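You operate a simulated robot arm through the tools that you are given. There is no shell and no other tool.

You run a simulated robot arm. Do the job below in one go: nothing can be reset, and whatever is moved stays where it is left.

## Task
At the bench, find the faulty cord with the yellow box and park its plug in the red holder.
Fine: try the teal, cream and grey cords; the good plugs go back in their holders, and the board is switched off again.

Only the result counts: the job must be done as asked and must still hold three seconds after the hand-in. Knocking over, shifting, dropping, spilling or breaking anything else fails it.

## Robot
A 7-joint arm with a two-finger parallel gripper, fixed in place. Base frame: the origin is on the floor under the middle of its stand, x ahead of it, y to its left, z up; the work surface is at about z = 938. Units: mm, degrees, N and s.
With the tool pointing down near the work surface it reaches from about 100 to 620 mm from the base axis. Its first joint turns from -66.0 to 66.0 degrees. Payload 1.57 kg.
The TCP is the grasp point between the finger pads, 30 mm short of the fingertips. In the tool frame z runs along the fingers and y along their closing line. The gripper opens to 80 mm. The fingers are 17 mm wide and 12 mm thick; the gripper's body (40 by 82 mm) begins 80 mm behind the TCP.
Orientation is told as [roll, pitch, yaw] about the base's x, y, z axes, in that order, counted from this pose: with the fingers straight down and closing along the base's y, the tool's x points along the base's -x, its y along +y and its z along -z.

## Interface
- The arm moves only by the tool play_rows. Its argument "motion" is a list of rows, each a list of 3 entries, a list of its own where there are three numbers: the turn, a rotation vector about the base's x, y, z in degrees, then the shift along the base's x, y, z in mm, then the finger opening in mm, from 0 to 80. In form: [[[ax, ay, az], [dx, dy, dz], claw], ...]. A call has 1 to 20 rows; each row is the pose to reach, as a shift and turn from the pose commanded when the call began. Rows are played at 5 a second. More than 50 mm and 8.6 degrees between two rows, or a gripper value outside its range, and nothing of the call is played. A pose out of reach is approached as far as the arm can. The call stops where the force on the tool passes 40 N (or 10 N more than at its start, if that is more) or the arm is blocked; 0.2 s more then pass. The fingers move at their own pace (about 72 mm/s each) and stop on an object; they squeeze with about 37 N. The grip force told is the motor's: it shows also when the fingers shut on nothing. Time passes only in rows, and 0.2 s behind the last, so rows that repeat a pose let the fingers close. The reply holds the time, the measured pose of the TCP, the force on the tool along the base axes, the opening and the grip force, in the units named above and with some noise, with the torque about the TCP (base axes, N m) and any sound that the robot's microphone picked up.
- Cameras (640 x 400 px; columns grow to the right, rows downward): "scene" is fixed at [41.6, 418.6, 1435.9]; the picture's right is [-0.89, -0.46, 0.00], its down [-0.22, 0.41, -0.89] and it looks along [0.41, -0.78, -0.46] (base axes); focal length 320 px, centre (320, 200). "wrist" rides on the gripper at [72, -7, -122] in the tool frame; the picture's right is [0.09, 1.00, 0.00], its down [-0.84, 0.08, -0.54] and it looks along [-0.54, 0.05, 0.84] (tool axes); focal length 238 px, centre (320, 200). There is no depth. A picture from a camera that has moved, and an enlarged one, comes with that camera's place and axes in the base frame and with its lens.
- snapshot(camera): a new picture of that camera. It takes no simulated time.
- enlarge(camera, box): a new picture of the part [left, top, right, bottom] of that camera's present view, enlarged. It takes no simulated time.
- job_done(): hands the job in; it is judged then, once.

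Nothing tells you positions but the pictures and the camera data. Unless the task says otherwise, let go and move clear before handing in.

The tools are called as a command line: name --argument value ..., lists and objects as JSON in quotes. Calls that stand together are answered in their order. play_rows: Moves the arm, as the interface text tells. Its arguments: {"type":"object","properties":{"motion":{"type":"array"}},"required":["motion"]} The other tools are called the same way: snapshot (camera) takes a picture; enlarge (camera, box) takes an enlarged picture of a part of a camera's view; job_done () hands the job in.

At the start:

```text
time: 0.0
eef_pos: [369.8, -117.9, 1242.0]
ee_rot: [0.0, 0.1, 0.0]
contact_force: [0.4, 0.0, 0.3]
torque: [0.01, -0.05, 0.03]
opening: 79.6
grasp_force: 0.1
```

scene: 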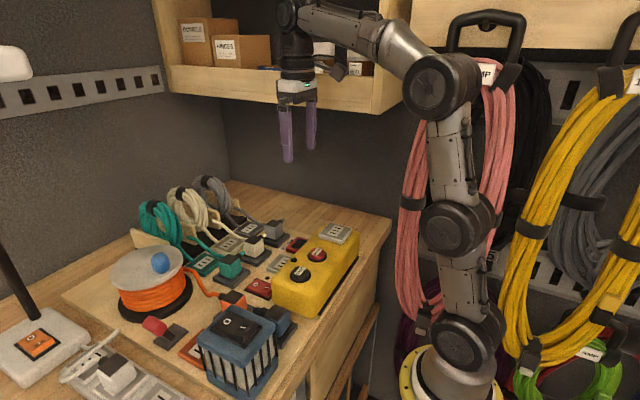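
wrist: 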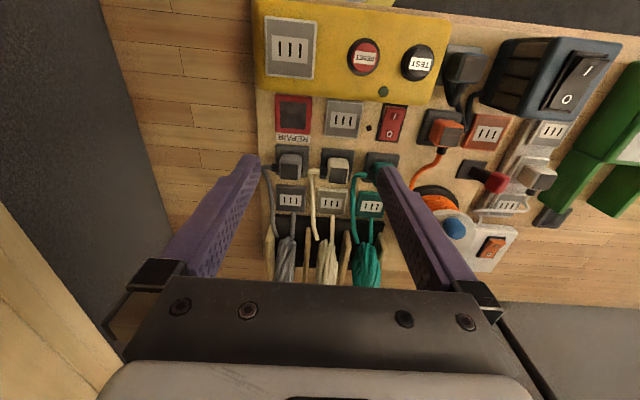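

I see a bench with a yellow test box (socket, RESET, TEST buttons), three plugs (grey, cream, teal) in holders, a red REPAIR holder, a red switch and several other items. I'll look closer before moving.

enlarge --camera "wrist" --box '[240, 0, 480, 150]'

enlarge --camera "wrist" --box '[240, 90, 440, 290]'

enlarge --camera "wrist" --box '[400, 20, 640, 280]'

enlarge --camera "scene" --box '[120, 170, 380, 340]'

enlarge --camera "scene" --box '[0, 280, 320, 400]'

```text
2.67 times, centred on (360, 75) of wrist
camera zoom: at [297.8, -124.8, 1363.7], right [-0.09, 1.0, 0.0], down [0.84, 0.08, 0.54], along [0.54, 0.05, -0.84], focal length 636 px, centre (213, 533)
```

zoom: 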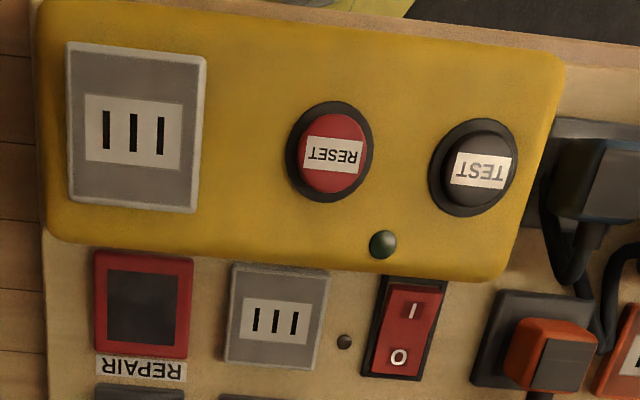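

```text
2.00 times, centred on (340, 190) of wrist
camera zoom: at [297.8, -124.8, 1363.7], right [-0.09, 1.0, 0.0], down [0.84, 0.08, 0.54], along [0.54, 0.05, -0.84], focal length 477 px, centre (280, 220)
```

zoom: 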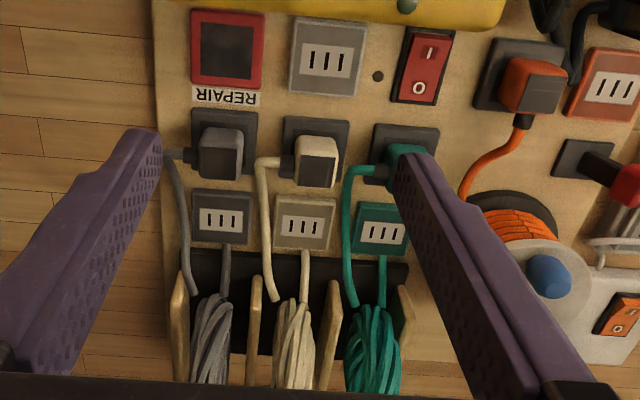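

```text
1.54 times, centred on (520, 150) of wrist
camera zoom: at [297.8, -124.8, 1363.7], right [-0.09, 1.0, 0.0], down [0.84, 0.08, 0.54], along [0.54, 0.05, -0.84], focal length 367 px, centre (12, 277)
```

zoom: 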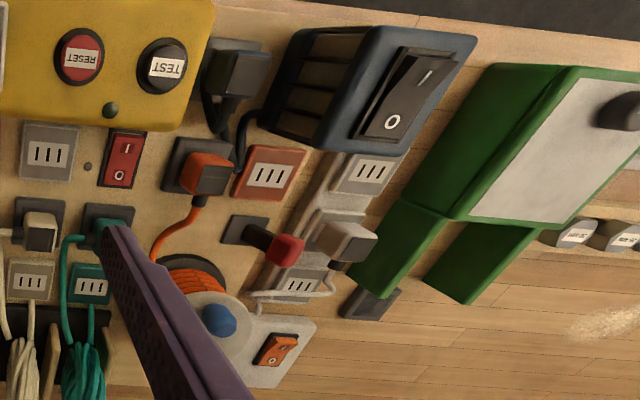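

```text
2.35 times, centred on (250, 255) of scene
camera zoom: at [41.6, 418.6, 1435.9], right [-0.89, -0.46, 0.0], down [-0.22, 0.41, -0.89], along [0.41, -0.78, -0.46], focal length 752 px, centre (485, 71)
```

zoom: 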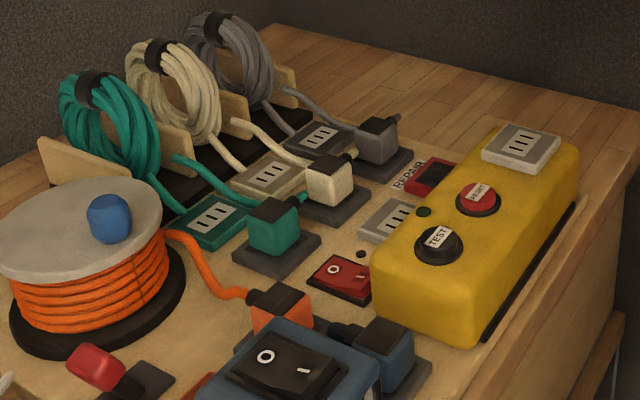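

```text
2.00 times, centred on (160, 340) of scene
camera zoom: at [41.6, 418.6, 1435.9], right [-0.89, -0.46, 0.0], down [-0.22, 0.41, -0.89], along [0.41, -0.78, -0.46], focal length 639 px, centre (640, -80)
```

zoom: 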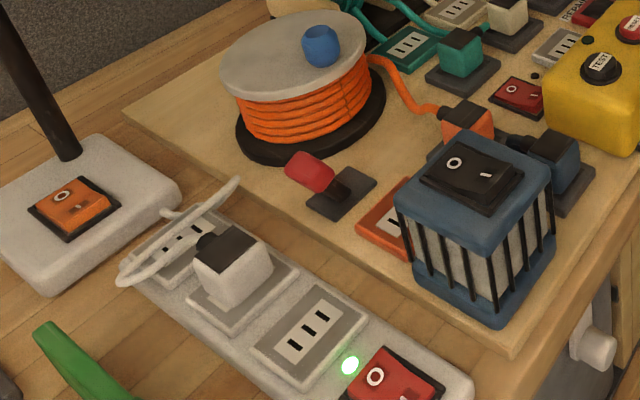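

The yellow box seems to be nearest the robot (around x≈300). Past it are the red REPAIR holder, a board socket and a red rocker switch (x≈395), then the three plugs in holders (x≈480). I'll move the wrist camera down for a closer look.

play_rows --motion '[[[0, 0, 0], [-13, 13, -35], 80], [[0, 0, 0], [-26, 26, -70], 80], [[0, 0, 0], [-40, 40, -100], 80], [[0, 0, 0], [-40, 40, -100], 80]]'

snapshot --camera "wrist"

snapshot --camera "scene"

```text
time: 1.0
eef_pos: [328.1, -77.3, 1140.2]
ee_rot: [0.1, 0.1, 0.1]
contact_force: [0.4, 0.3, -0.5]
torque: [0.0, 0.01, 0.02]
opening: 79.8
grasp_force: 0.2
```

```text
taken
camera wrist: at [256.6, -84.4, 1262.7], right [-0.09, 1.0, 0.0], down [0.84, 0.08, 0.54], along [0.54, 0.05, -0.84], focal length 238 px, centre (320, 200)
```

wrist: 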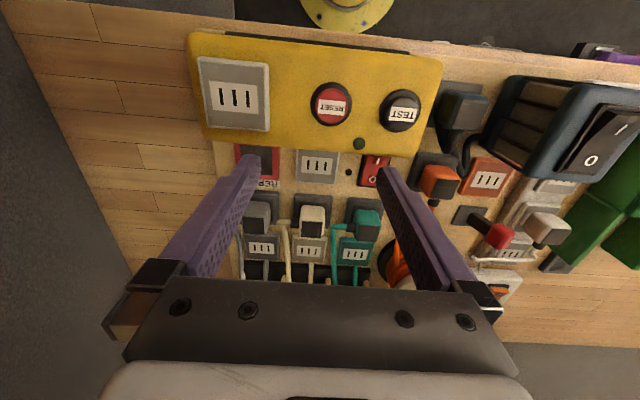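

```text
taken
```

scene: 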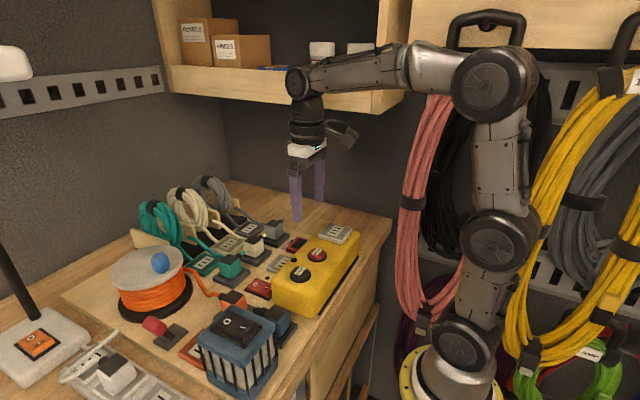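

The view is clear. I'm enlarging the yellow box, the board row and the plug row to get details and positions.

enlarge --camera "wrist" --box '[180, 20, 460, 195]'

enlarge --camera "wrist" --box '[230, 140, 400, 285]'

enlarge --camera "wrist" --box '[400, 60, 640, 290]'

enlarge --camera "scene" --box '[230, 200, 370, 320]'

```text
2.29 times, centred on (320, 108) of wrist
camera zoom: at [256.6, -84.4, 1262.7], right [-0.09, 1.0, 0.0], down [0.84, 0.08, 0.54], along [0.54, 0.05, -0.84], focal length 545 px, centre (320, 411)
```

zoom: 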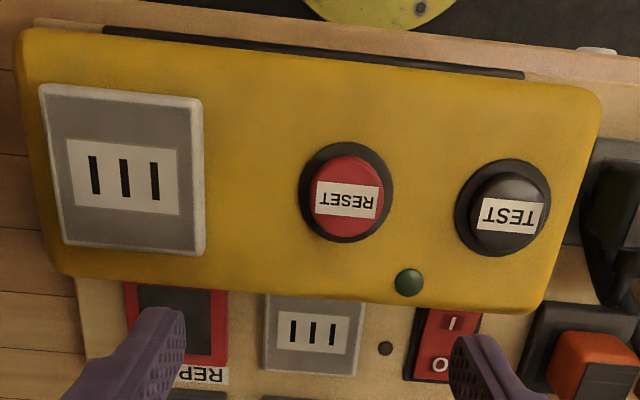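

```text
2.76 times, centred on (315, 212) of wrist
camera zoom: at [256.6, -84.4, 1262.7], right [-0.09, 1.0, 0.0], down [0.84, 0.08, 0.54], along [0.54, 0.05, -0.84], focal length 658 px, centre (334, 166)
```

zoom: 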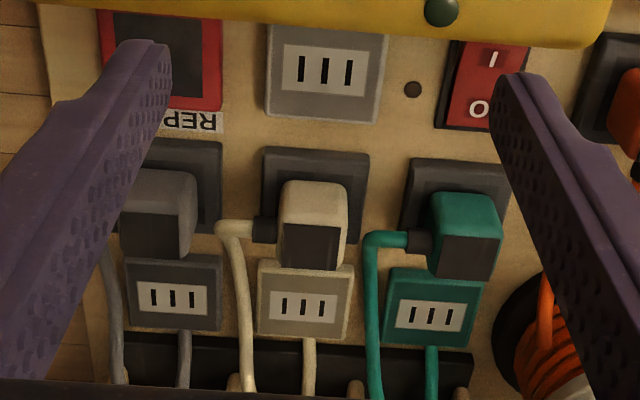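

```text
1.74 times, centred on (520, 175) of wrist
camera zoom: at [256.6, -84.4, 1262.7], right [-0.09, 1.0, 0.0], down [0.84, 0.08, 0.54], along [0.54, 0.05, -0.84], focal length 414 px, centre (-28, 244)
```

zoom: 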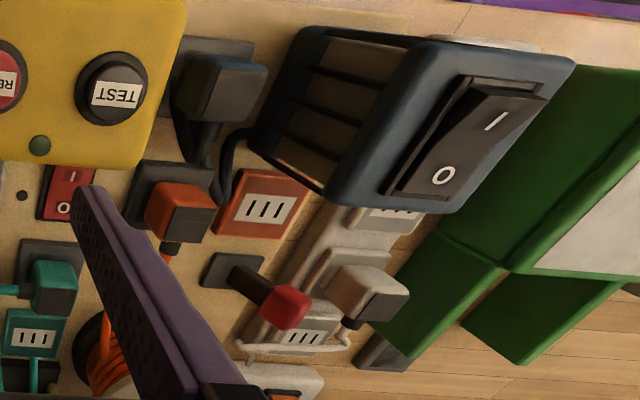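

```text
3.33 times, centred on (300, 260) of scene
camera zoom: at [41.6, 418.6, 1435.9], right [-0.89, -0.46, 0.0], down [-0.22, 0.41, -0.89], along [0.41, -0.78, -0.46], focal length 1066 px, centre (387, 0)
```

zoom: 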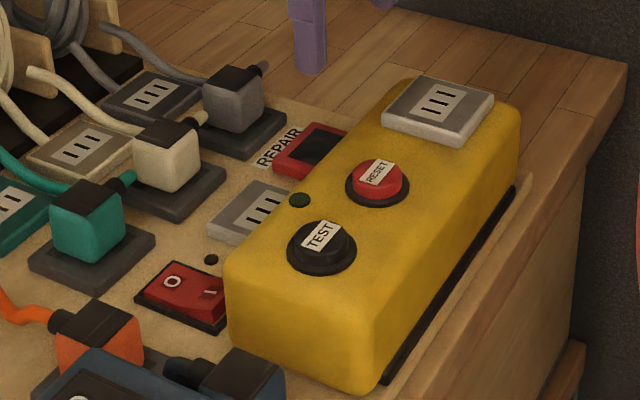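

The board has a grey socket, an indicator dot and a red rocker, currently dark, with I at about x≈386 and O at about x≈415 (y≈7). The yellow box's socket is near (302,-163) and its lamp is dark. I'll close the fingers and hover over the I side of the rocker.

play_rows --motion '[[[0, 0, 0], [14, 21, -10], 0], [[0, 0, 0], [28, 42, -20], 0], [[0, 0, 0], [42, 63, -30], 0], [[0, 0, 0], [56, 84, -40], 0], [[0, 0, 0], [56, 84, -40], 0]]'

snapshot --camera "wrist"

enlarge --camera "scene" --box '[200, 180, 370, 320]'

```text
time: 2.2
eef_pos: [383.9, 7.2, 1102.2]
ee_rot: [-0.1, 0.1, -0.1]
contact_force: [0.2, -0.6, 0.6]
torque: [0.02, -0.01, 0.0]
opening: 0.2
grasp_force: 21.0
```

```text
taken
camera wrist: at [312.4, -0.4, 1224.3], right [-0.09, 1.0, 0.0], down [0.84, 0.08, 0.54], along [0.54, 0.05, -0.84], focal length 238 px, centre (320, 200)
```

wrist: 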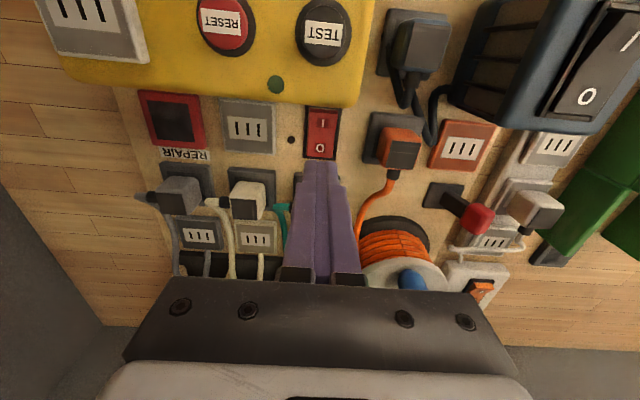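

```text
2.86 times, centred on (285, 250) of scene
camera zoom: at [41.6, 418.6, 1435.9], right [-0.89, -0.46, 0.0], down [-0.22, 0.41, -0.89], along [0.41, -0.78, -0.46], focal length 913 px, centre (420, 57)
```

zoom: 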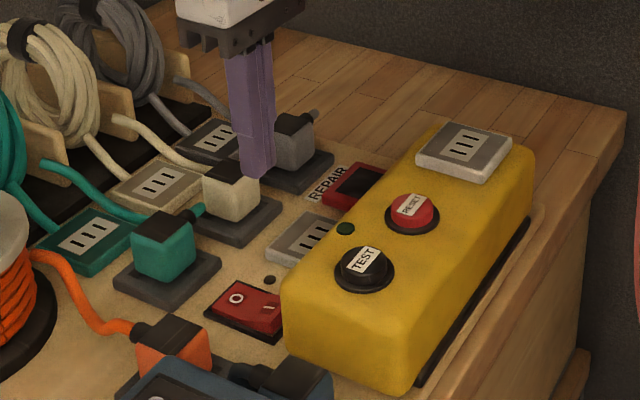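

The fingertips are above the rocker region. I'm enlarging the switch to see exactly where it is.

enlarge --camera "wrist" --box '[240, 60, 400, 180]'

```text
3.33 times, centred on (320, 120) of wrist
camera zoom: at [312.4, -0.4, 1224.3], right [-0.09, 1.0, 0.0], down [0.84, 0.08, 0.54], along [0.54, 0.05, -0.84], focal length 794 px, centre (320, 467)
```

zoom: 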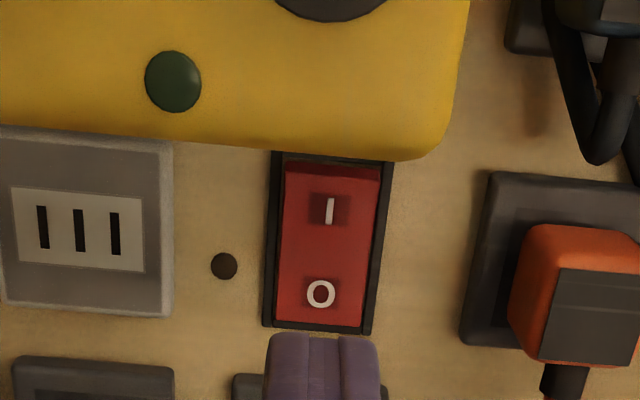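

The rocker's I end is raised, so the board is off. I'll descend onto the I end carefully (x≈381, y≈9).

play_rows --motion '[[[0, 0, 0], [-2.5, 2, -40], 0], [[0, 0, 0], [-2.5, 2, -80], 0], [[0, 0, 0], [-2.5, 2, -100], 0], [[0, 0, 0], [-2.5, 2, -104], 0], [[0, 0, 0], [-2.5, 2, -107], 0], [[0, 0, 0], [-2.5, 2, -109], 0], [[0, 0, 0], [-2.5, 2, -111], 0], [[0, 0, 0], [-2.5, 2, -113], 0]]'

enlarge --camera "scene" --box '[200, 180, 370, 320]'

```text
time: 4.0
eef_pos: [382.9, 8.6, 987.8]
ee_rot: [0.0, 0.0, 0.1]
contact_force: [-0.5, 0.9, 0.6]
torque: [0.04, -0.02, 0.0]
opening: 0.0
grasp_force: 21.4
```

```text
2.86 times, centred on (285, 250) of scene
camera zoom: at [41.6, 418.6, 1435.9], right [-0.89, -0.46, 0.0], down [-0.22, 0.41, -0.89], along [0.41, -0.78, -0.46], focal length 913 px, centre (420, 57)
```

zoom: 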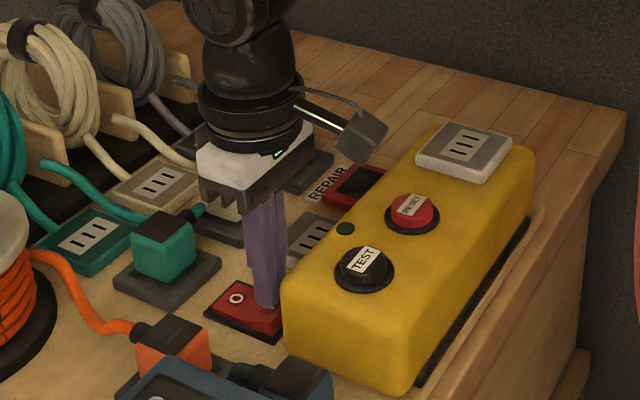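

No contact yet with the tip at about z=958. I'm continuing down in small steps.

play_rows --motion '[[[0, 0, 0], [-1.5, 0, -1.5], 0], [[0, 0, 0], [-1.5, 0, -3], 0], [[0, 0, 0], [-1.5, 0, -4.5], 0], [[0, 0, 0], [-1.5, 0, -6], 0]]'

enlarge --camera "wrist" --box '[240, 60, 400, 180]'

```text
time: 5.0
eef_pos: [381.7, 7.5, 982.6]
ee_rot: [-0.1, 0.0, 0.1]
contact_force: [-1.0, -0.4, 0.9]
torque: [-0.01, 0.02, -0.02]
opening: 0.0
grasp_force: 21.3
```

```text
3.33 times, centred on (320, 120) of wrist
camera zoom: at [309.8, 0.6, 1104.6], right [-0.09, 1.0, 0.0], down [0.84, 0.08, 0.54], along [0.54, 0.05, -0.84], focal length 794 px, centre (320, 467)
```

zoom: 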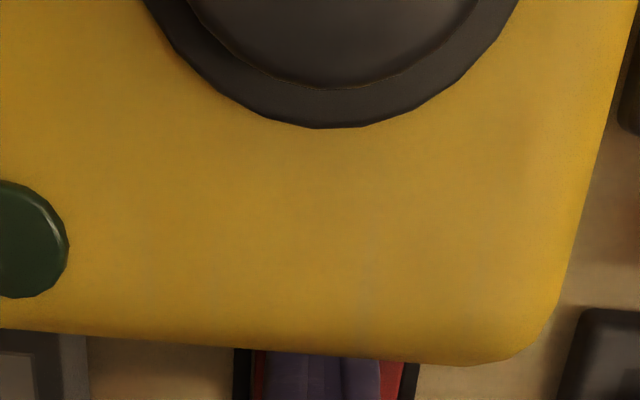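

Still free of contact. I'll keep going down in small steps until the rocker moves.

play_rows --motion '[[[0, 0, 0], [0, 0, -1], 0], [[0, 0, 0], [0, 0, -2], 0], [[0, 0, 0], [0, 0, -3], 0], [[0, 0, 0], [0, 0, -4], 0], [[0, 0, 0], [0, 0, -5], 0]]'

enlarge --camera "scene" --box '[220, 200, 350, 310]'

```text
time: 6.2
eef_pos: [381.5, 9.6, 977.7]
ee_rot: [0.0, 0.1, 0.0]
contact_force: [-1.3, -1.0, 5.1]
torque: [-0.03, 0.03, -0.03]
opening: 0.3
grasp_force: 21.5
```

```text
3.64 times, centred on (285, 255) of scene
camera zoom: at [41.4, 418.6, 1435.9], right [-0.89, -0.46, 0.0], down [-0.22, 0.41, -0.89], along [0.41, -0.78, -0.46], focal length 1162 px, centre (447, 0)
```

zoom: 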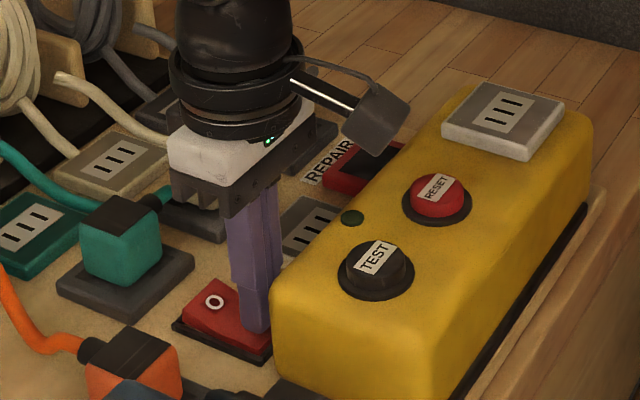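

Contact has begun (5 N up) and the rocker is starting to tilt. I'm pressing a bit further.

play_rows --motion '[[[0, 0, 0], [0, 0, -1], 0], [[0, 0, 0], [0, 0, -2], 0], [[0, 0, 0], [0, 0, -3], 0]]'

enlarge --camera "scene" --box '[220, 200, 350, 310]'

```text
time: 7.0
eef_pos: [382.7, 7.8, 979.9]
ee_rot: [0.0, -0.2, 0.1]
contact_force: [-3.3, 0.3, 5.6]
torque: [0.03, 0.02, 0.03]
opening: 0.1
grasp_force: 21.3
stopped in row 3: the force on the tool passed its limit at 44 N (the readings are from after the stop); the commanded pose is now the measured one
```

```text
3.64 times, centred on (285, 255) of scene
camera zoom: at [41.4, 418.6, 1435.9], right [-0.89, -0.46, 0.0], down [-0.22, 0.41, -0.89], along [0.41, -0.78, -0.46], focal length 1162 px, centre (447, 0)
```

zoom: 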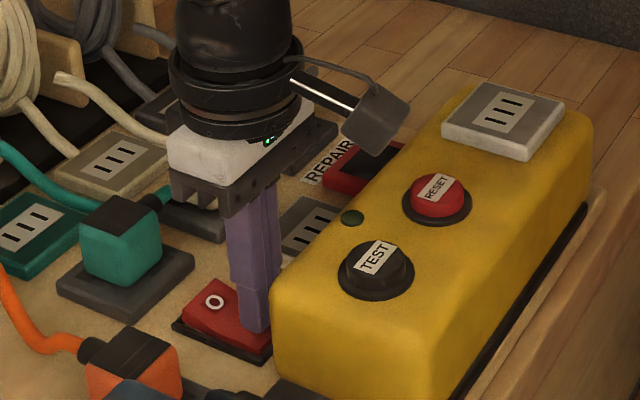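

The force limit was reached, so the rocker is probably at the end of its travel. I'll lift and look.

play_rows --motion '[[[0, 0, 0], [0, 0, 20], 0], [[0, 0, 0], [0, 0, 60], 0], [[0, 0, 0], [0, 0, 110], 0], [[0, 0, 0], [0, 0, 120], 0]]'

enlarge --camera "wrist" --box '[240, 60, 400, 180]'

enlarge --camera "scene" --box '[220, 200, 350, 310]'

```text
time: 8.0
eef_pos: [381.8, 9.1, 1098.5]
ee_rot: [0.1, -0.1, 0.1]
contact_force: [0.1, -0.8, -0.3]
torque: [0.03, 0.0, 0.0]
opening: 0.0
grasp_force: 21.3
```

```text
3.33 times, centred on (320, 120) of wrist
camera zoom: at [309.6, 2.1, 1221.0], right [-0.09, 1.0, 0.0], down [0.84, 0.08, 0.54], along [0.54, 0.05, -0.84], focal length 794 px, centre (320, 467)
```

zoom: 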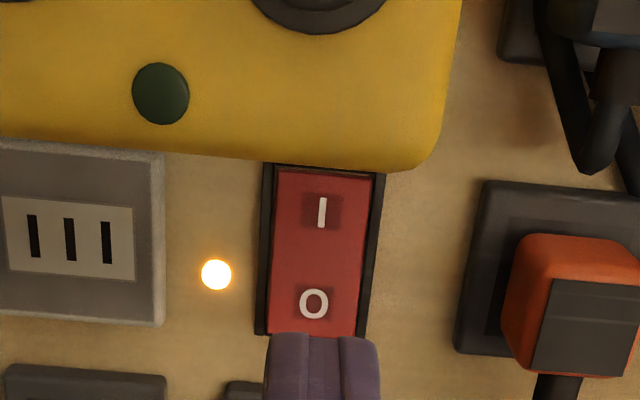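

```text
3.64 times, centred on (285, 255) of scene
camera zoom: at [41.6, 418.6, 1435.9], right [-0.89, -0.46, 0.0], down [-0.22, 0.41, -0.89], along [0.41, -0.78, -0.46], focal length 1162 px, centre (447, 0)
```

zoom: 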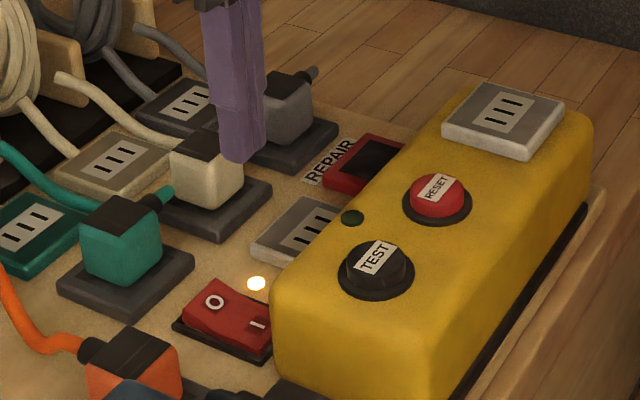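

The board is now on (the amber lamp is lit), while the yellow box's lamp is still dark. I put RESET at about (305,-68) and TEST at about (304,4), with tops near z≈1017. Next I'll press RESET and see how the box responds.

play_rows --motion '[[[0, 0, 0], [-25, -26, 0], 0], [[0, 0, 0], [-50, -52, 0], 0], [[0, 0, 0], [-76, -77, 0], 0], [[0, 0, 0], [-76, -77, -25], 0], [[0, 0, 0], [-76, -77, -40], 0], [[0, 0, 0], [-76, -77, -45], 0], [[0, 0, 0], [-76, -77, -45], 0]]'

snapshot --camera "wrist"

enlarge --camera "scene" --box '[220, 200, 380, 320]'

```text
time: 9.6
eef_pos: [305.5, -68.3, 1052.5]
ee_rot: [-0.1, -0.1, 0.0]
contact_force: [0.0, -0.3, -0.5]
torque: [0.0, 0.02, -0.05]
opening: 0.0
grasp_force: 21.0
```

```text
taken
camera wrist: at [233.8, -75.9, 1174.5], right [-0.09, 1.0, 0.0], down [0.84, 0.08, 0.54], along [0.54, 0.05, -0.84], focal length 238 px, centre (320, 200)
```

wrist: 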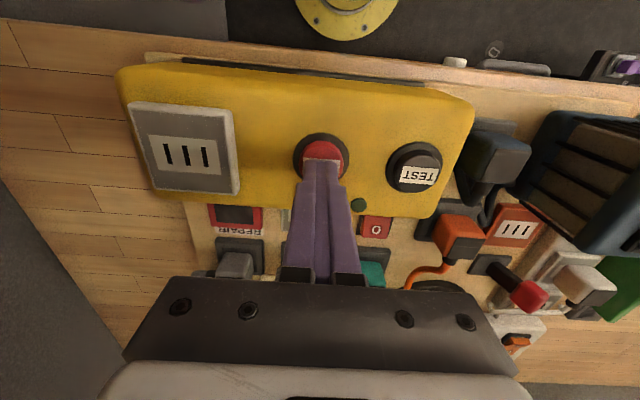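

```text
3.33 times, centred on (300, 260) of scene
camera zoom: at [41.6, 418.6, 1435.9], right [-0.89, -0.46, 0.0], down [-0.22, 0.41, -0.89], along [0.41, -0.78, -0.46], focal length 1066 px, centre (387, 0)
```

zoom: 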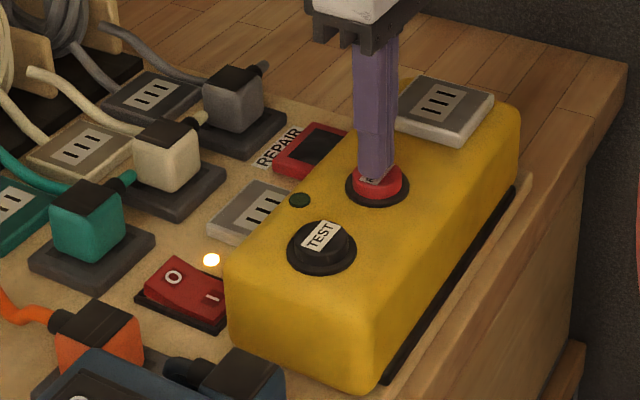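

The fingertips are right over RESET. I'm pressing slowly.

play_rows --motion '[[[0, 0, 0], [0, 0, -3], 0], [[0, 0, 0], [0, 0, -5], 0], [[0, 0, 0], [0, 0, -7], 0], [[0, 0, 0], [0, 0, -8.5], 0], [[0, 0, 0], [0, 0, -10], 0], [[0, 0, 0], [0, 0, -11.5], 0]]'

enlarge --camera "scene" --box '[220, 200, 380, 320]'

```text
time: 11.0
eef_pos: [305.5, -69.0, 1043.6]
ee_rot: [0.0, -0.4, 0.0]
contact_force: [-1.8, 6.6, 23.1]
torque: [0.23, 0.12, -0.02]
opening: 0.0
grasp_force: 21.2
heard: click
```

```text
3.33 times, centred on (300, 260) of scene
camera zoom: at [41.3, 418.9, 1435.8], right [-0.89, -0.46, 0.0], down [-0.21, 0.41, -0.89], along [0.41, -0.78, -0.46], focal length 1066 px, centre (387, 0)
```

zoom: 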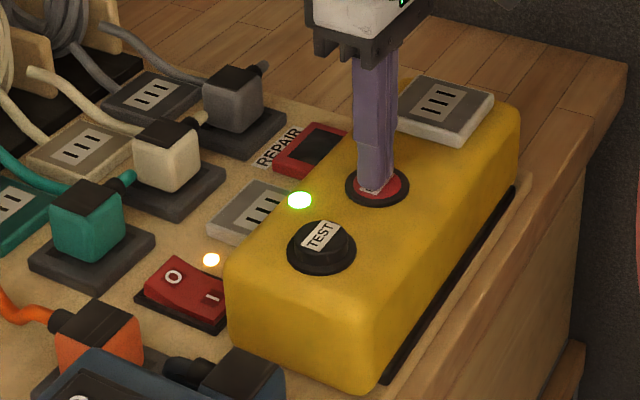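

A click was heard and the box's lamp lit green, so it behaves like a leakage trip: RESET arms it, and a faulty cord should trip it. I'll lift and check that it stays lit.

play_rows --motion '[[[0, 0, 0], [0, 0, 15], 0], [[0, 0, 0], [0, 0, 45], 0], [[0, 0, 0], [0, 0, 80], 0], [[0, 0, 0], [0, 0, 80], 0]]'

snapshot --camera "wrist"

enlarge --camera "scene" --box '[220, 200, 380, 320]'

```text
time: 12.0
eef_pos: [305.5, -67.3, 1120.7]
ee_rot: [0.0, -0.1, 0.0]
contact_force: [-1.5, -0.5, -0.3]
torque: [-0.01, -0.03, 0.02]
opening: 0.0
grasp_force: 21.0
```

```text
taken
camera wrist: at [233.5, -74.7, 1243.2], right [-0.09, 1.0, 0.0], down [0.84, 0.08, 0.54], along [0.54, 0.05, -0.84], focal length 238 px, centre (320, 200)
```

wrist: 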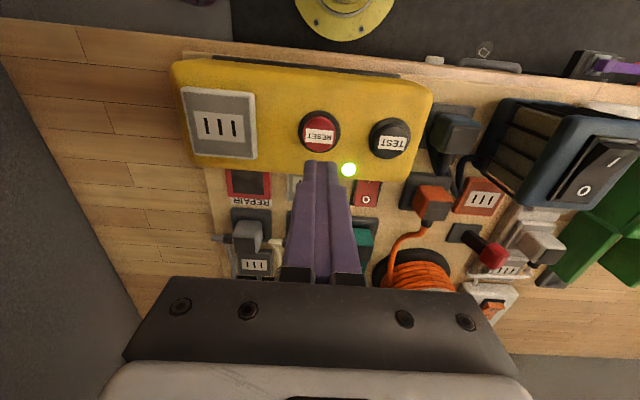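

```text
3.33 times, centred on (300, 260) of scene
camera zoom: at [41.6, 418.6, 1435.9], right [-0.89, -0.46, 0.0], down [-0.22, 0.41, -0.89], along [0.41, -0.78, -0.46], focal length 1066 px, centre (387, 0)
```

zoom: 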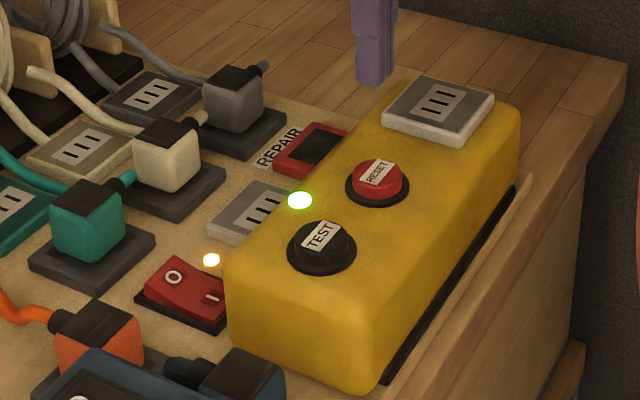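

The box stays armed (green). The plugs are roughly 30×33 mm blocks with the cord leaving on the -y side, so I'll grip them across x. I'll turn the gripper by -90° while moving above the grey plug at about (490,-161).

play_rows --motion '[[[0, 0, -8], [17, -9, 0], 50], [[0, 0, -16], [34, -18, 0], 50], [[0, 0, -24], [51, -27, 0], 50], [[0, 0, -32], [68, -36, 0], 50], [[0, 0, -40], [85, -45, 0], 50], [[0, 0, -48], [102, -54, 0], 50], [[0, 0, -56], [119, -63, 0], 50], [[0, 0, -64], [136, -72, 0], 50], [[0, 0, -72], [153, -80, 0], 50], [[0, 0, -80], [168, -87, 0], 50], [[0, 0, -86], [178, -91, 0], 50], [[0, 0, -90], [185, -94, 0], 50], [[0, 0, -90], [185, -94, 0], 50]]'

snapshot --camera "wrist"

snapshot --camera "scene"

```text
time: 14.8
eef_pos: [492.0, -163.8, 1119.4]
ee_rot: [0.0, -0.1, -90.1]
contact_force: [-0.3, 0.2, 0.1]
torque: [0.01, -0.02, 0.03]
opening: 50.1
grasp_force: 0.0
```

```text
taken
camera wrist: at [485.3, -91.9, 1242.1], right [1.0, 0.09, 0.0], down [0.08, -0.84, 0.54], along [0.05, -0.54, -0.84], focal length 238 px, centre (320, 200)
```

wrist: 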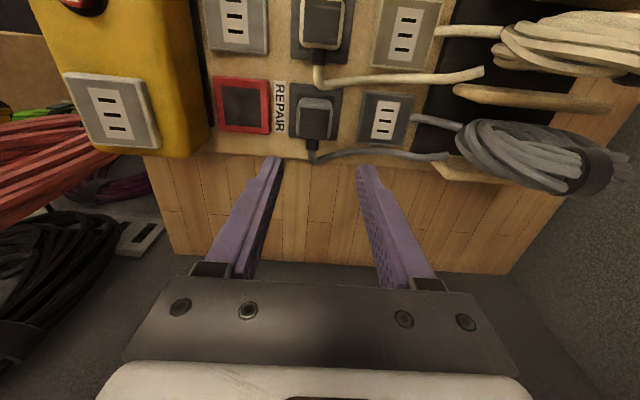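

```text
taken
```

scene: 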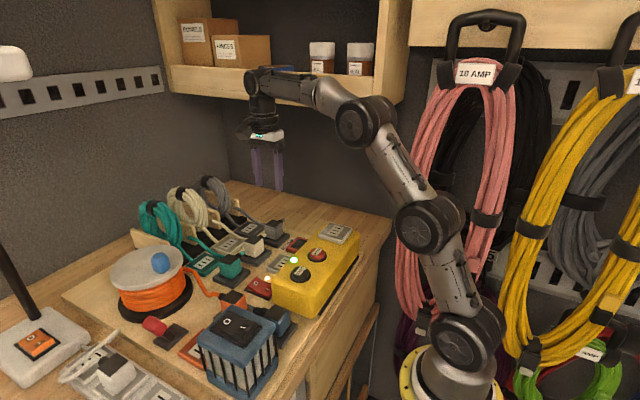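

I'm now looking toward -y with the grey plug near the middle. I'm enlarging to locate its top precisely.

enlarge --camera "wrist" --box '[240, 60, 400, 180]'

enlarge --camera "wrist" --box '[190, 0, 450, 180]'

```text
3.33 times, centred on (320, 120) of wrist
camera zoom: at [485.3, -91.9, 1242.1], right [1.0, 0.09, 0.0], down [0.08, -0.84, 0.54], along [0.05, -0.54, -0.84], focal length 794 px, centre (320, 467)
```

zoom: 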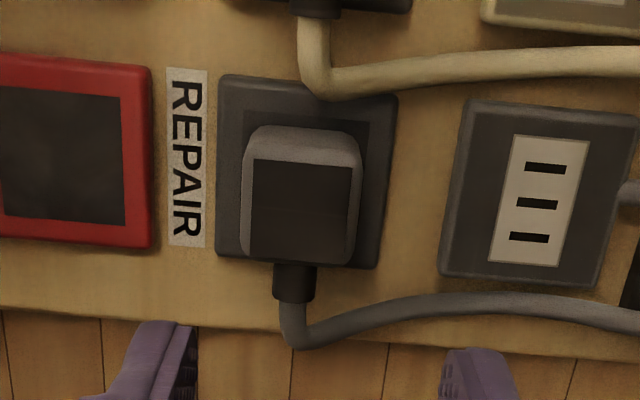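

```text
2.22 times, centred on (320, 90) of wrist
camera zoom: at [485.3, -91.9, 1242.1], right [1.0, 0.09, 0.0], down [0.08, -0.84, 0.54], along [0.05, -0.54, -0.84], focal length 530 px, centre (320, 444)
```

zoom: 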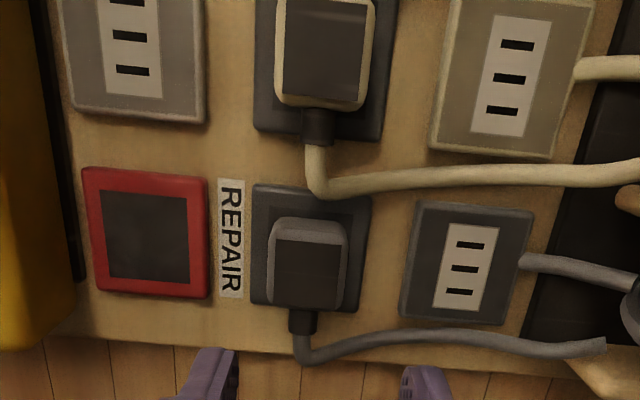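

The grey plug's top is centred near (486,-162), z≈980-988. I'll shift and descend part way, then check alignment before gripping.

play_rows --motion '[[[0, 0, 0], [-6.3, 1.5, -30], 50], [[0, 0, 0], [-6.3, 1.5, -60], 50], [[0, 0, 0], [-6.3, 1.5, -85], 50], [[0, 0, 0], [-6.3, 1.5, -85], 50]]'

snapshot --camera "wrist"

enlarge --camera "scene" --box '[200, 150, 360, 270]'

```text
time: 15.8
eef_pos: [485.4, -161.3, 1037.3]
ee_rot: [0.0, -0.1, -90.0]
contact_force: [-0.6, 0.2, -1.1]
torque: [-0.01, 0.01, -0.01]
opening: 50.0
grasp_force: 0.1
```

```text
taken
camera wrist: at [478.6, -89.3, 1158.0], right [1.0, 0.09, 0.0], down [0.08, -0.84, 0.54], along [0.05, -0.54, -0.84], focal length 238 px, centre (320, 200)
```

wrist: 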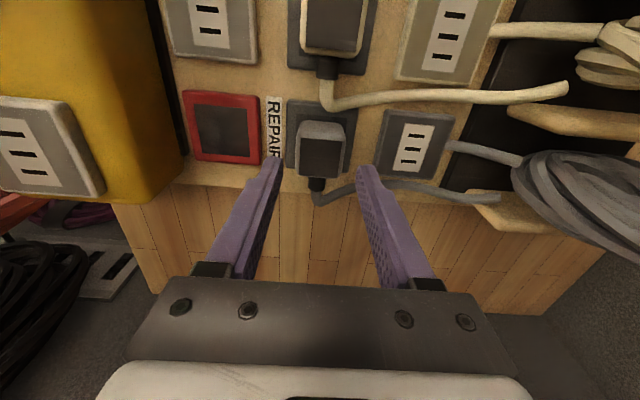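

```text
3.33 times, centred on (280, 210) of scene
camera zoom: at [41.6, 418.6, 1435.9], right [-0.89, -0.46, 0.0], down [-0.22, 0.41, -0.89], along [0.41, -0.78, -0.46], focal length 1066 px, centre (453, 167)
```

zoom: 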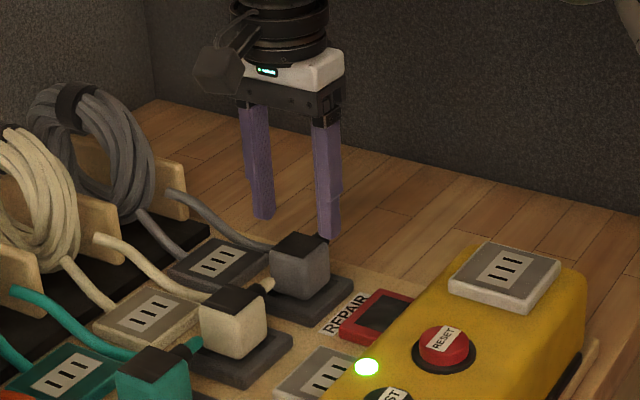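

Triangulation puts the grey plug's top at about (486,-163,982), and the fingers straddle it well. I'm descending to the grip height.

play_rows --motion '[[[0, 0, 0], [0.5, -1.5, -20], 50], [[0, 0, 0], [0.5, -1.5, -35], 50], [[0, 0, 0], [0.5, -1.5, -43], 50], [[0, 0, 0], [0.5, -1.5, -48], 50], [[0, 0, 0], [0.5, -1.5, -51], 50]]'

snapshot --camera "wrist"

enlarge --camera "scene" --box '[200, 150, 360, 270]'

```text
time: 17.0
eef_pos: [484.5, -161.6, 984.9]
ee_rot: [0.1, -0.1, -89.9]
contact_force: [0.6, 0.6, -0.2]
torque: [0.01, -0.01, -0.03]
opening: 50.1
grasp_force: 0.0
```

```text
taken
camera wrist: at [478.3, -90.4, 1107.4], right [1.0, 0.09, 0.0], down [0.08, -0.84, 0.54], along [0.05, -0.54, -0.84], focal length 238 px, centre (320, 200)
```

wrist: 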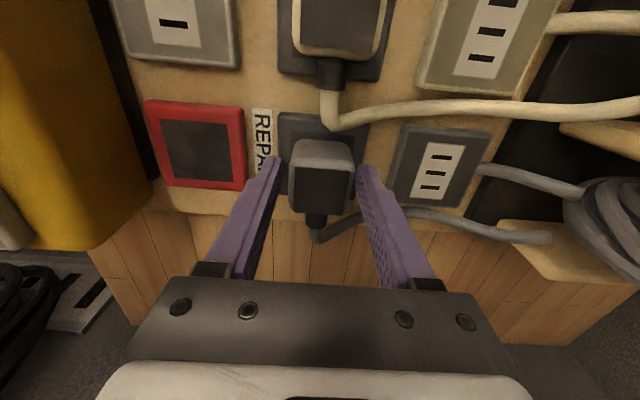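

```text
3.33 times, centred on (280, 210) of scene
camera zoom: at [41.6, 418.6, 1435.9], right [-0.89, -0.46, 0.0], down [-0.22, 0.41, -0.89], along [0.41, -0.78, -0.46], focal length 1066 px, centre (453, 167)
```

zoom: 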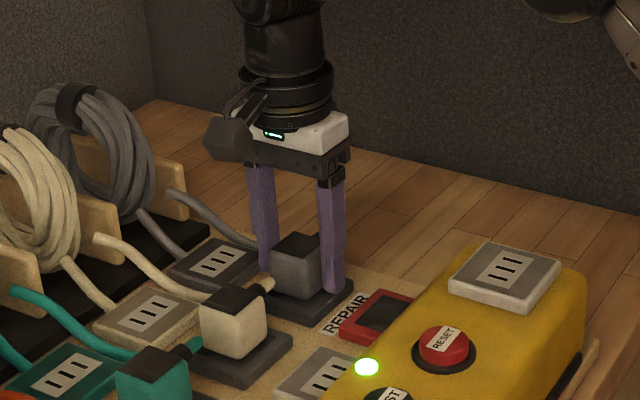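

The fingers straddle the plug evenly. Closing the grip.

play_rows --motion '[[[0, 0, 0], [0, 0, 0], 20], [[0, 0, 0], [0, 0, 0], 20], [[0, 0, 0], [0, 0, 0], 20], [[0, 0, 0], [0, 0, 0], 20]]'

snapshot --camera "wrist"

```text
time: 18.0
eef_pos: [485.3, -161.6, 985.2]
ee_rot: [0.0, -0.1, -90.0]
contact_force: [0.3, 0.6, -1.2]
torque: [-0.02, -0.07, 0.03]
opening: 37.3
grasp_force: 36.4
```

```text
taken
camera wrist: at [478.4, -90.4, 1107.4], right [1.0, 0.09, 0.0], down [0.08, -0.84, 0.54], along [0.05, -0.54, -0.84], focal length 238 px, centre (320, 200)
```

wrist: 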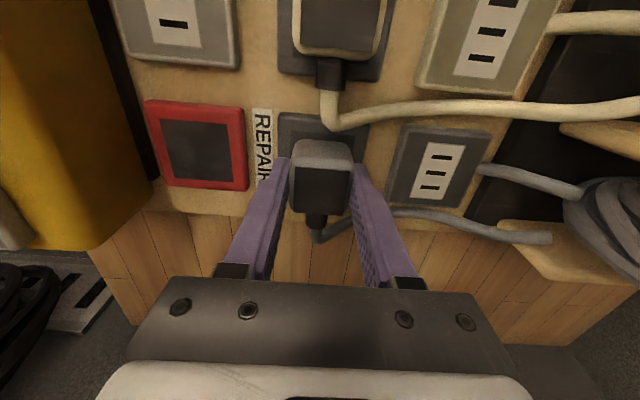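

The plug is gripped at 37 mm width with full force. Now I lift it straight out of its holder in small steps.

play_rows --motion '[[[0, 0, 0], [0, 0, 3], 20], [[0, 0, 0], [0, 0, 7], 20], [[0, 0, 0], [0, 0, 12], 20], [[0, 0, 0], [0, 0, 20], 20], [[0, 0, 0], [0, 0, 30], 20], [[0, 0, 0], [0, 0, 30], 20]]'

snapshot --camera "wrist"

enlarge --camera "scene" --box '[200, 150, 360, 270]'

```text
time: 19.4
eef_pos: [485.0, -161.8, 1014.7]
ee_rot: [0.0, -0.2, -90.1]
contact_force: [-0.8, -0.3, -1.3]
torque: [0.04, 0.01, -0.02]
opening: 37.5
grasp_force: 37.1
heard: snap
```

```text
taken
camera wrist: at [478.8, -90.4, 1137.0], right [1.0, 0.09, 0.0], down [0.08, -0.84, 0.54], along [0.05, -0.54, -0.84], focal length 238 px, centre (320, 200)
```

wrist: 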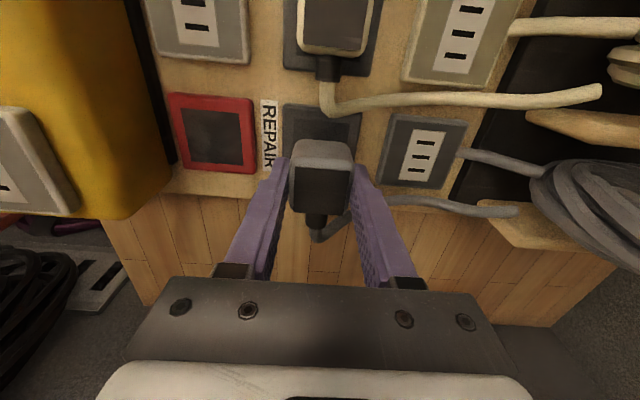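

```text
3.33 times, centred on (280, 210) of scene
camera zoom: at [41.6, 418.6, 1435.9], right [-0.89, -0.46, 0.0], down [-0.22, 0.41, -0.89], along [0.41, -0.78, -0.46], focal length 1066 px, centre (453, 167)
```

zoom: 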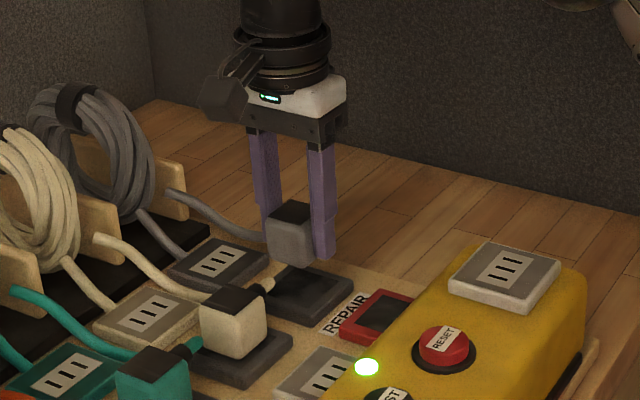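

It snapped free cleanly. I'll raise it above the yellow box and move it toward the box's socket, stopping about 60 mm short to measure the socket.

play_rows --motion '[[[0, 0, 0], [0, 0, 30], 20], [[0, 0, 0], [-5, 0, 60], 20], [[0, 0, 0], [-40, 0, 75], 20], [[0, 0, 0], [-80, 0, 75], 20], [[0, 0, 0], [-115, 0, 75], 20], [[0, 0, 0], [-115, 0, 75], 20]]'

snapshot --camera "wrist"

snapshot --camera "scene"

```text
time: 20.8
eef_pos: [369.9, -162.8, 1090.3]
ee_rot: [0.0, 0.0, -90.0]
contact_force: [0.5, 0.0, -1.3]
torque: [0.01, 0.03, 0.01]
opening: 37.3
grasp_force: 37.4
```

```text
taken
camera wrist: at [362.9, -90.7, 1212.7], right [1.0, 0.09, 0.0], down [0.08, -0.84, 0.54], along [0.05, -0.54, -0.84], focal length 238 px, centre (320, 200)
```

wrist: 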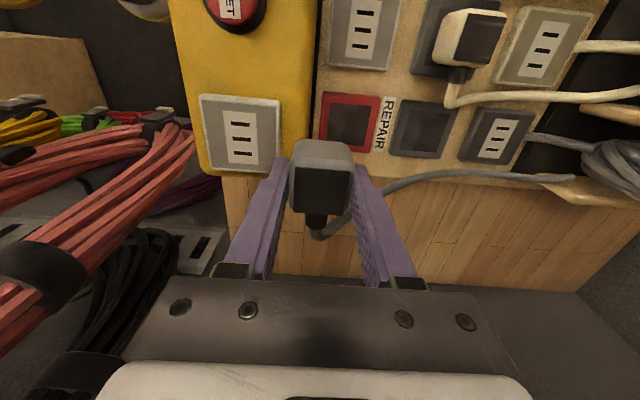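

```text
taken
```

scene: 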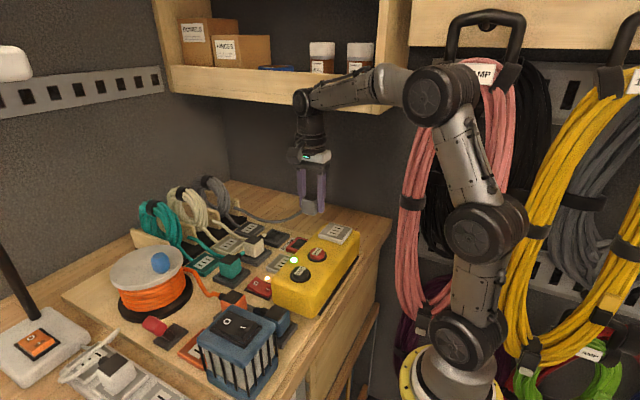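

The cord follows freely. I'm enlarging the box socket to get its exact centre.

enlarge --camera "wrist" --box '[180, 70, 340, 190]'

enlarge --camera "scene" --box '[250, 150, 390, 270]'

```text
3.33 times, centred on (260, 130) of wrist
camera zoom: at [362.9, -90.7, 1212.7], right [1.0, 0.09, 0.0], down [0.08, -0.84, 0.54], along [0.05, -0.54, -0.84], focal length 794 px, centre (520, 433)
```

zoom: 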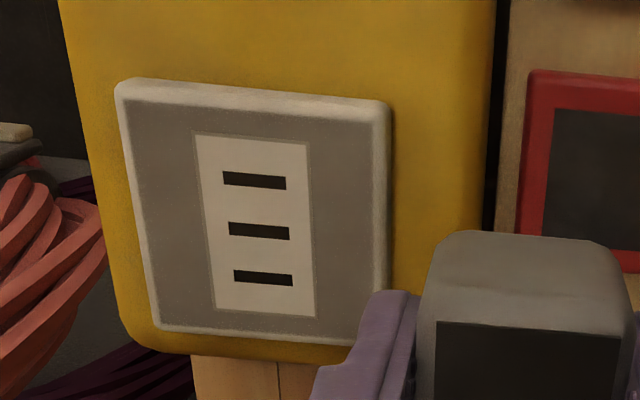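

```text
3.33 times, centred on (320, 210) of scene
camera zoom: at [41.6, 418.6, 1435.9], right [-0.89, -0.46, 0.0], down [-0.22, 0.41, -0.89], along [0.41, -0.78, -0.46], focal length 1066 px, centre (320, 167)
```

zoom: 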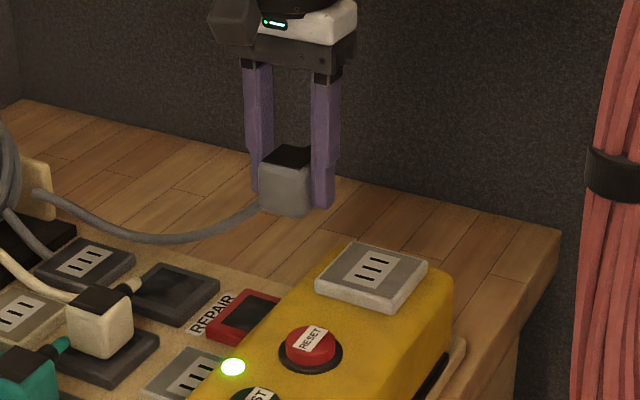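

Combining the views, the box socket's centre is about (304,-161) with its face at z≈1021. I'll move the plug above it and check alignment.

play_rows --motion '[[[0, 0, 0], [-25, 1, 0], 20], [[0, 0, 0], [-48, 1, 0], 20], [[0, 0, 0], [-66, 1.5, 0], 20], [[0, 0, 0], [-66, 1.5, -10], 20], [[0, 0, 0], [-66, 1.5, -10], 20]]'

snapshot --camera "wrist"

enlarge --camera "scene" --box '[270, 170, 390, 270]'

```text
time: 22.0
eef_pos: [304.5, -159.6, 1080.5]
ee_rot: [-0.1, -0.2, -90.0]
contact_force: [0.1, -0.9, -1.8]
torque: [-0.01, -0.05, 0.01]
opening: 37.3
grasp_force: 37.1
```

```text
taken
camera wrist: at [296.8, -89.4, 1202.5], right [1.0, 0.09, 0.0], down [0.08, -0.84, 0.54], along [0.05, -0.54, -0.84], focal length 238 px, centre (320, 200)
```

wrist: 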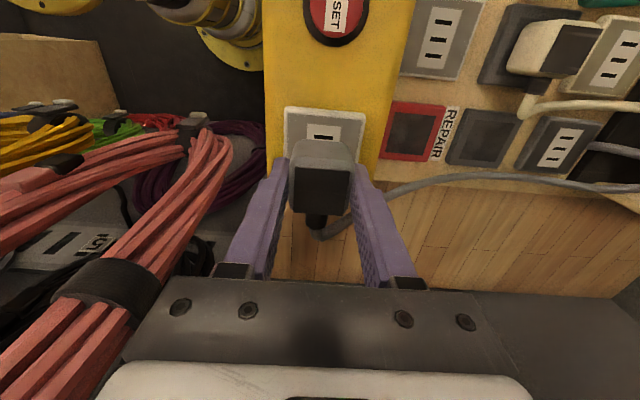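

```text
4.00 times, centred on (330, 220) of scene
camera zoom: at [41.6, 418.6, 1435.9], right [-0.89, -0.46, 0.0], down [-0.22, 0.41, -0.89], along [0.41, -0.78, -0.46], focal length 1279 px, centre (280, 120)
```

zoom: 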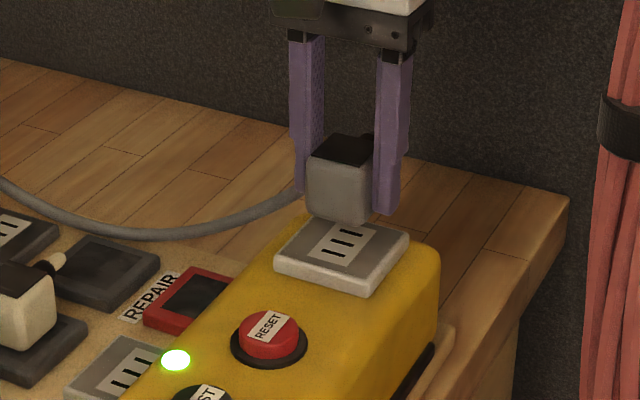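

The near slot reads x≈304.6, y≈-148.7 (centre ≈ -161.3), so the plug is within about 1 mm. I'm lowering it slowly into the socket.

play_rows --motion '[[[0, 0, 0], [0.8, 0.4, -8], 20], [[0, 0, 0], [0.8, 0.4, -14], 20], [[0, 0, 0], [0.8, 0.4, -17], 20], [[0, 0, 0], [0.8, 0.4, -19], 20], [[0, 0, 0], [0.8, 0.4, -20.5], 20], [[0, 0, 0], [0.8, 0.4, -22], 20]]'

enlarge --camera "scene" --box '[270, 170, 390, 270]'

enlarge --camera "wrist" --box '[240, 80, 400, 200]'

```text
time: 23.4
eef_pos: [304.3, -158.6, 1059.4]
ee_rot: [0.1, -0.1, -90.1]
contact_force: [0.4, 0.0, -0.3]
torque: [0.0, 0.0, -0.01]
opening: 37.1
grasp_force: 36.8
```

```text
4.00 times, centred on (330, 220) of scene
camera zoom: at [41.6, 418.6, 1435.9], right [-0.89, -0.46, 0.0], down [-0.22, 0.41, -0.89], along [0.41, -0.78, -0.46], focal length 1279 px, centre (280, 120)
```

zoom: 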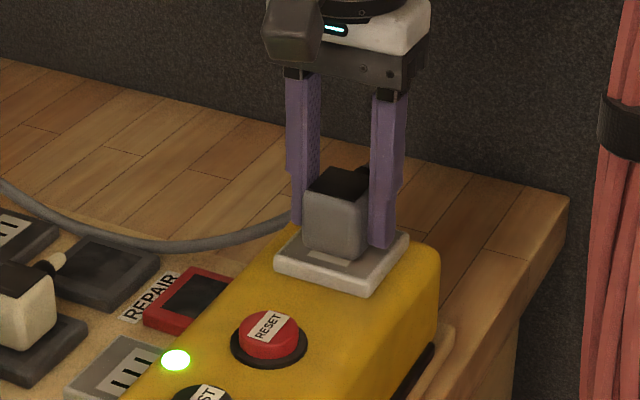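

```text
3.33 times, centred on (320, 140) of wrist
camera zoom: at [298.3, -88.3, 1180.3], right [1.0, 0.09, 0.0], down [0.08, -0.84, 0.54], along [0.05, -0.54, -0.84], focal length 794 px, centre (320, 400)
```

zoom: 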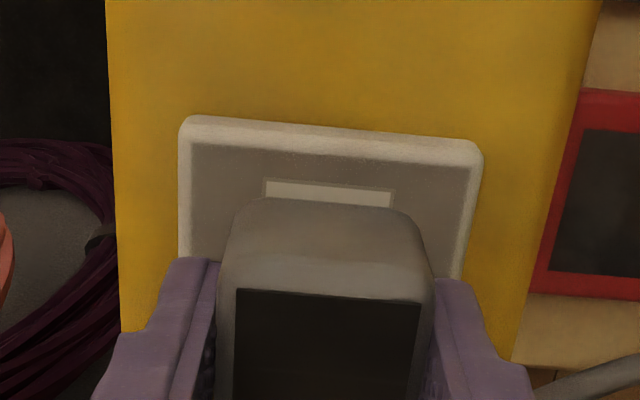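

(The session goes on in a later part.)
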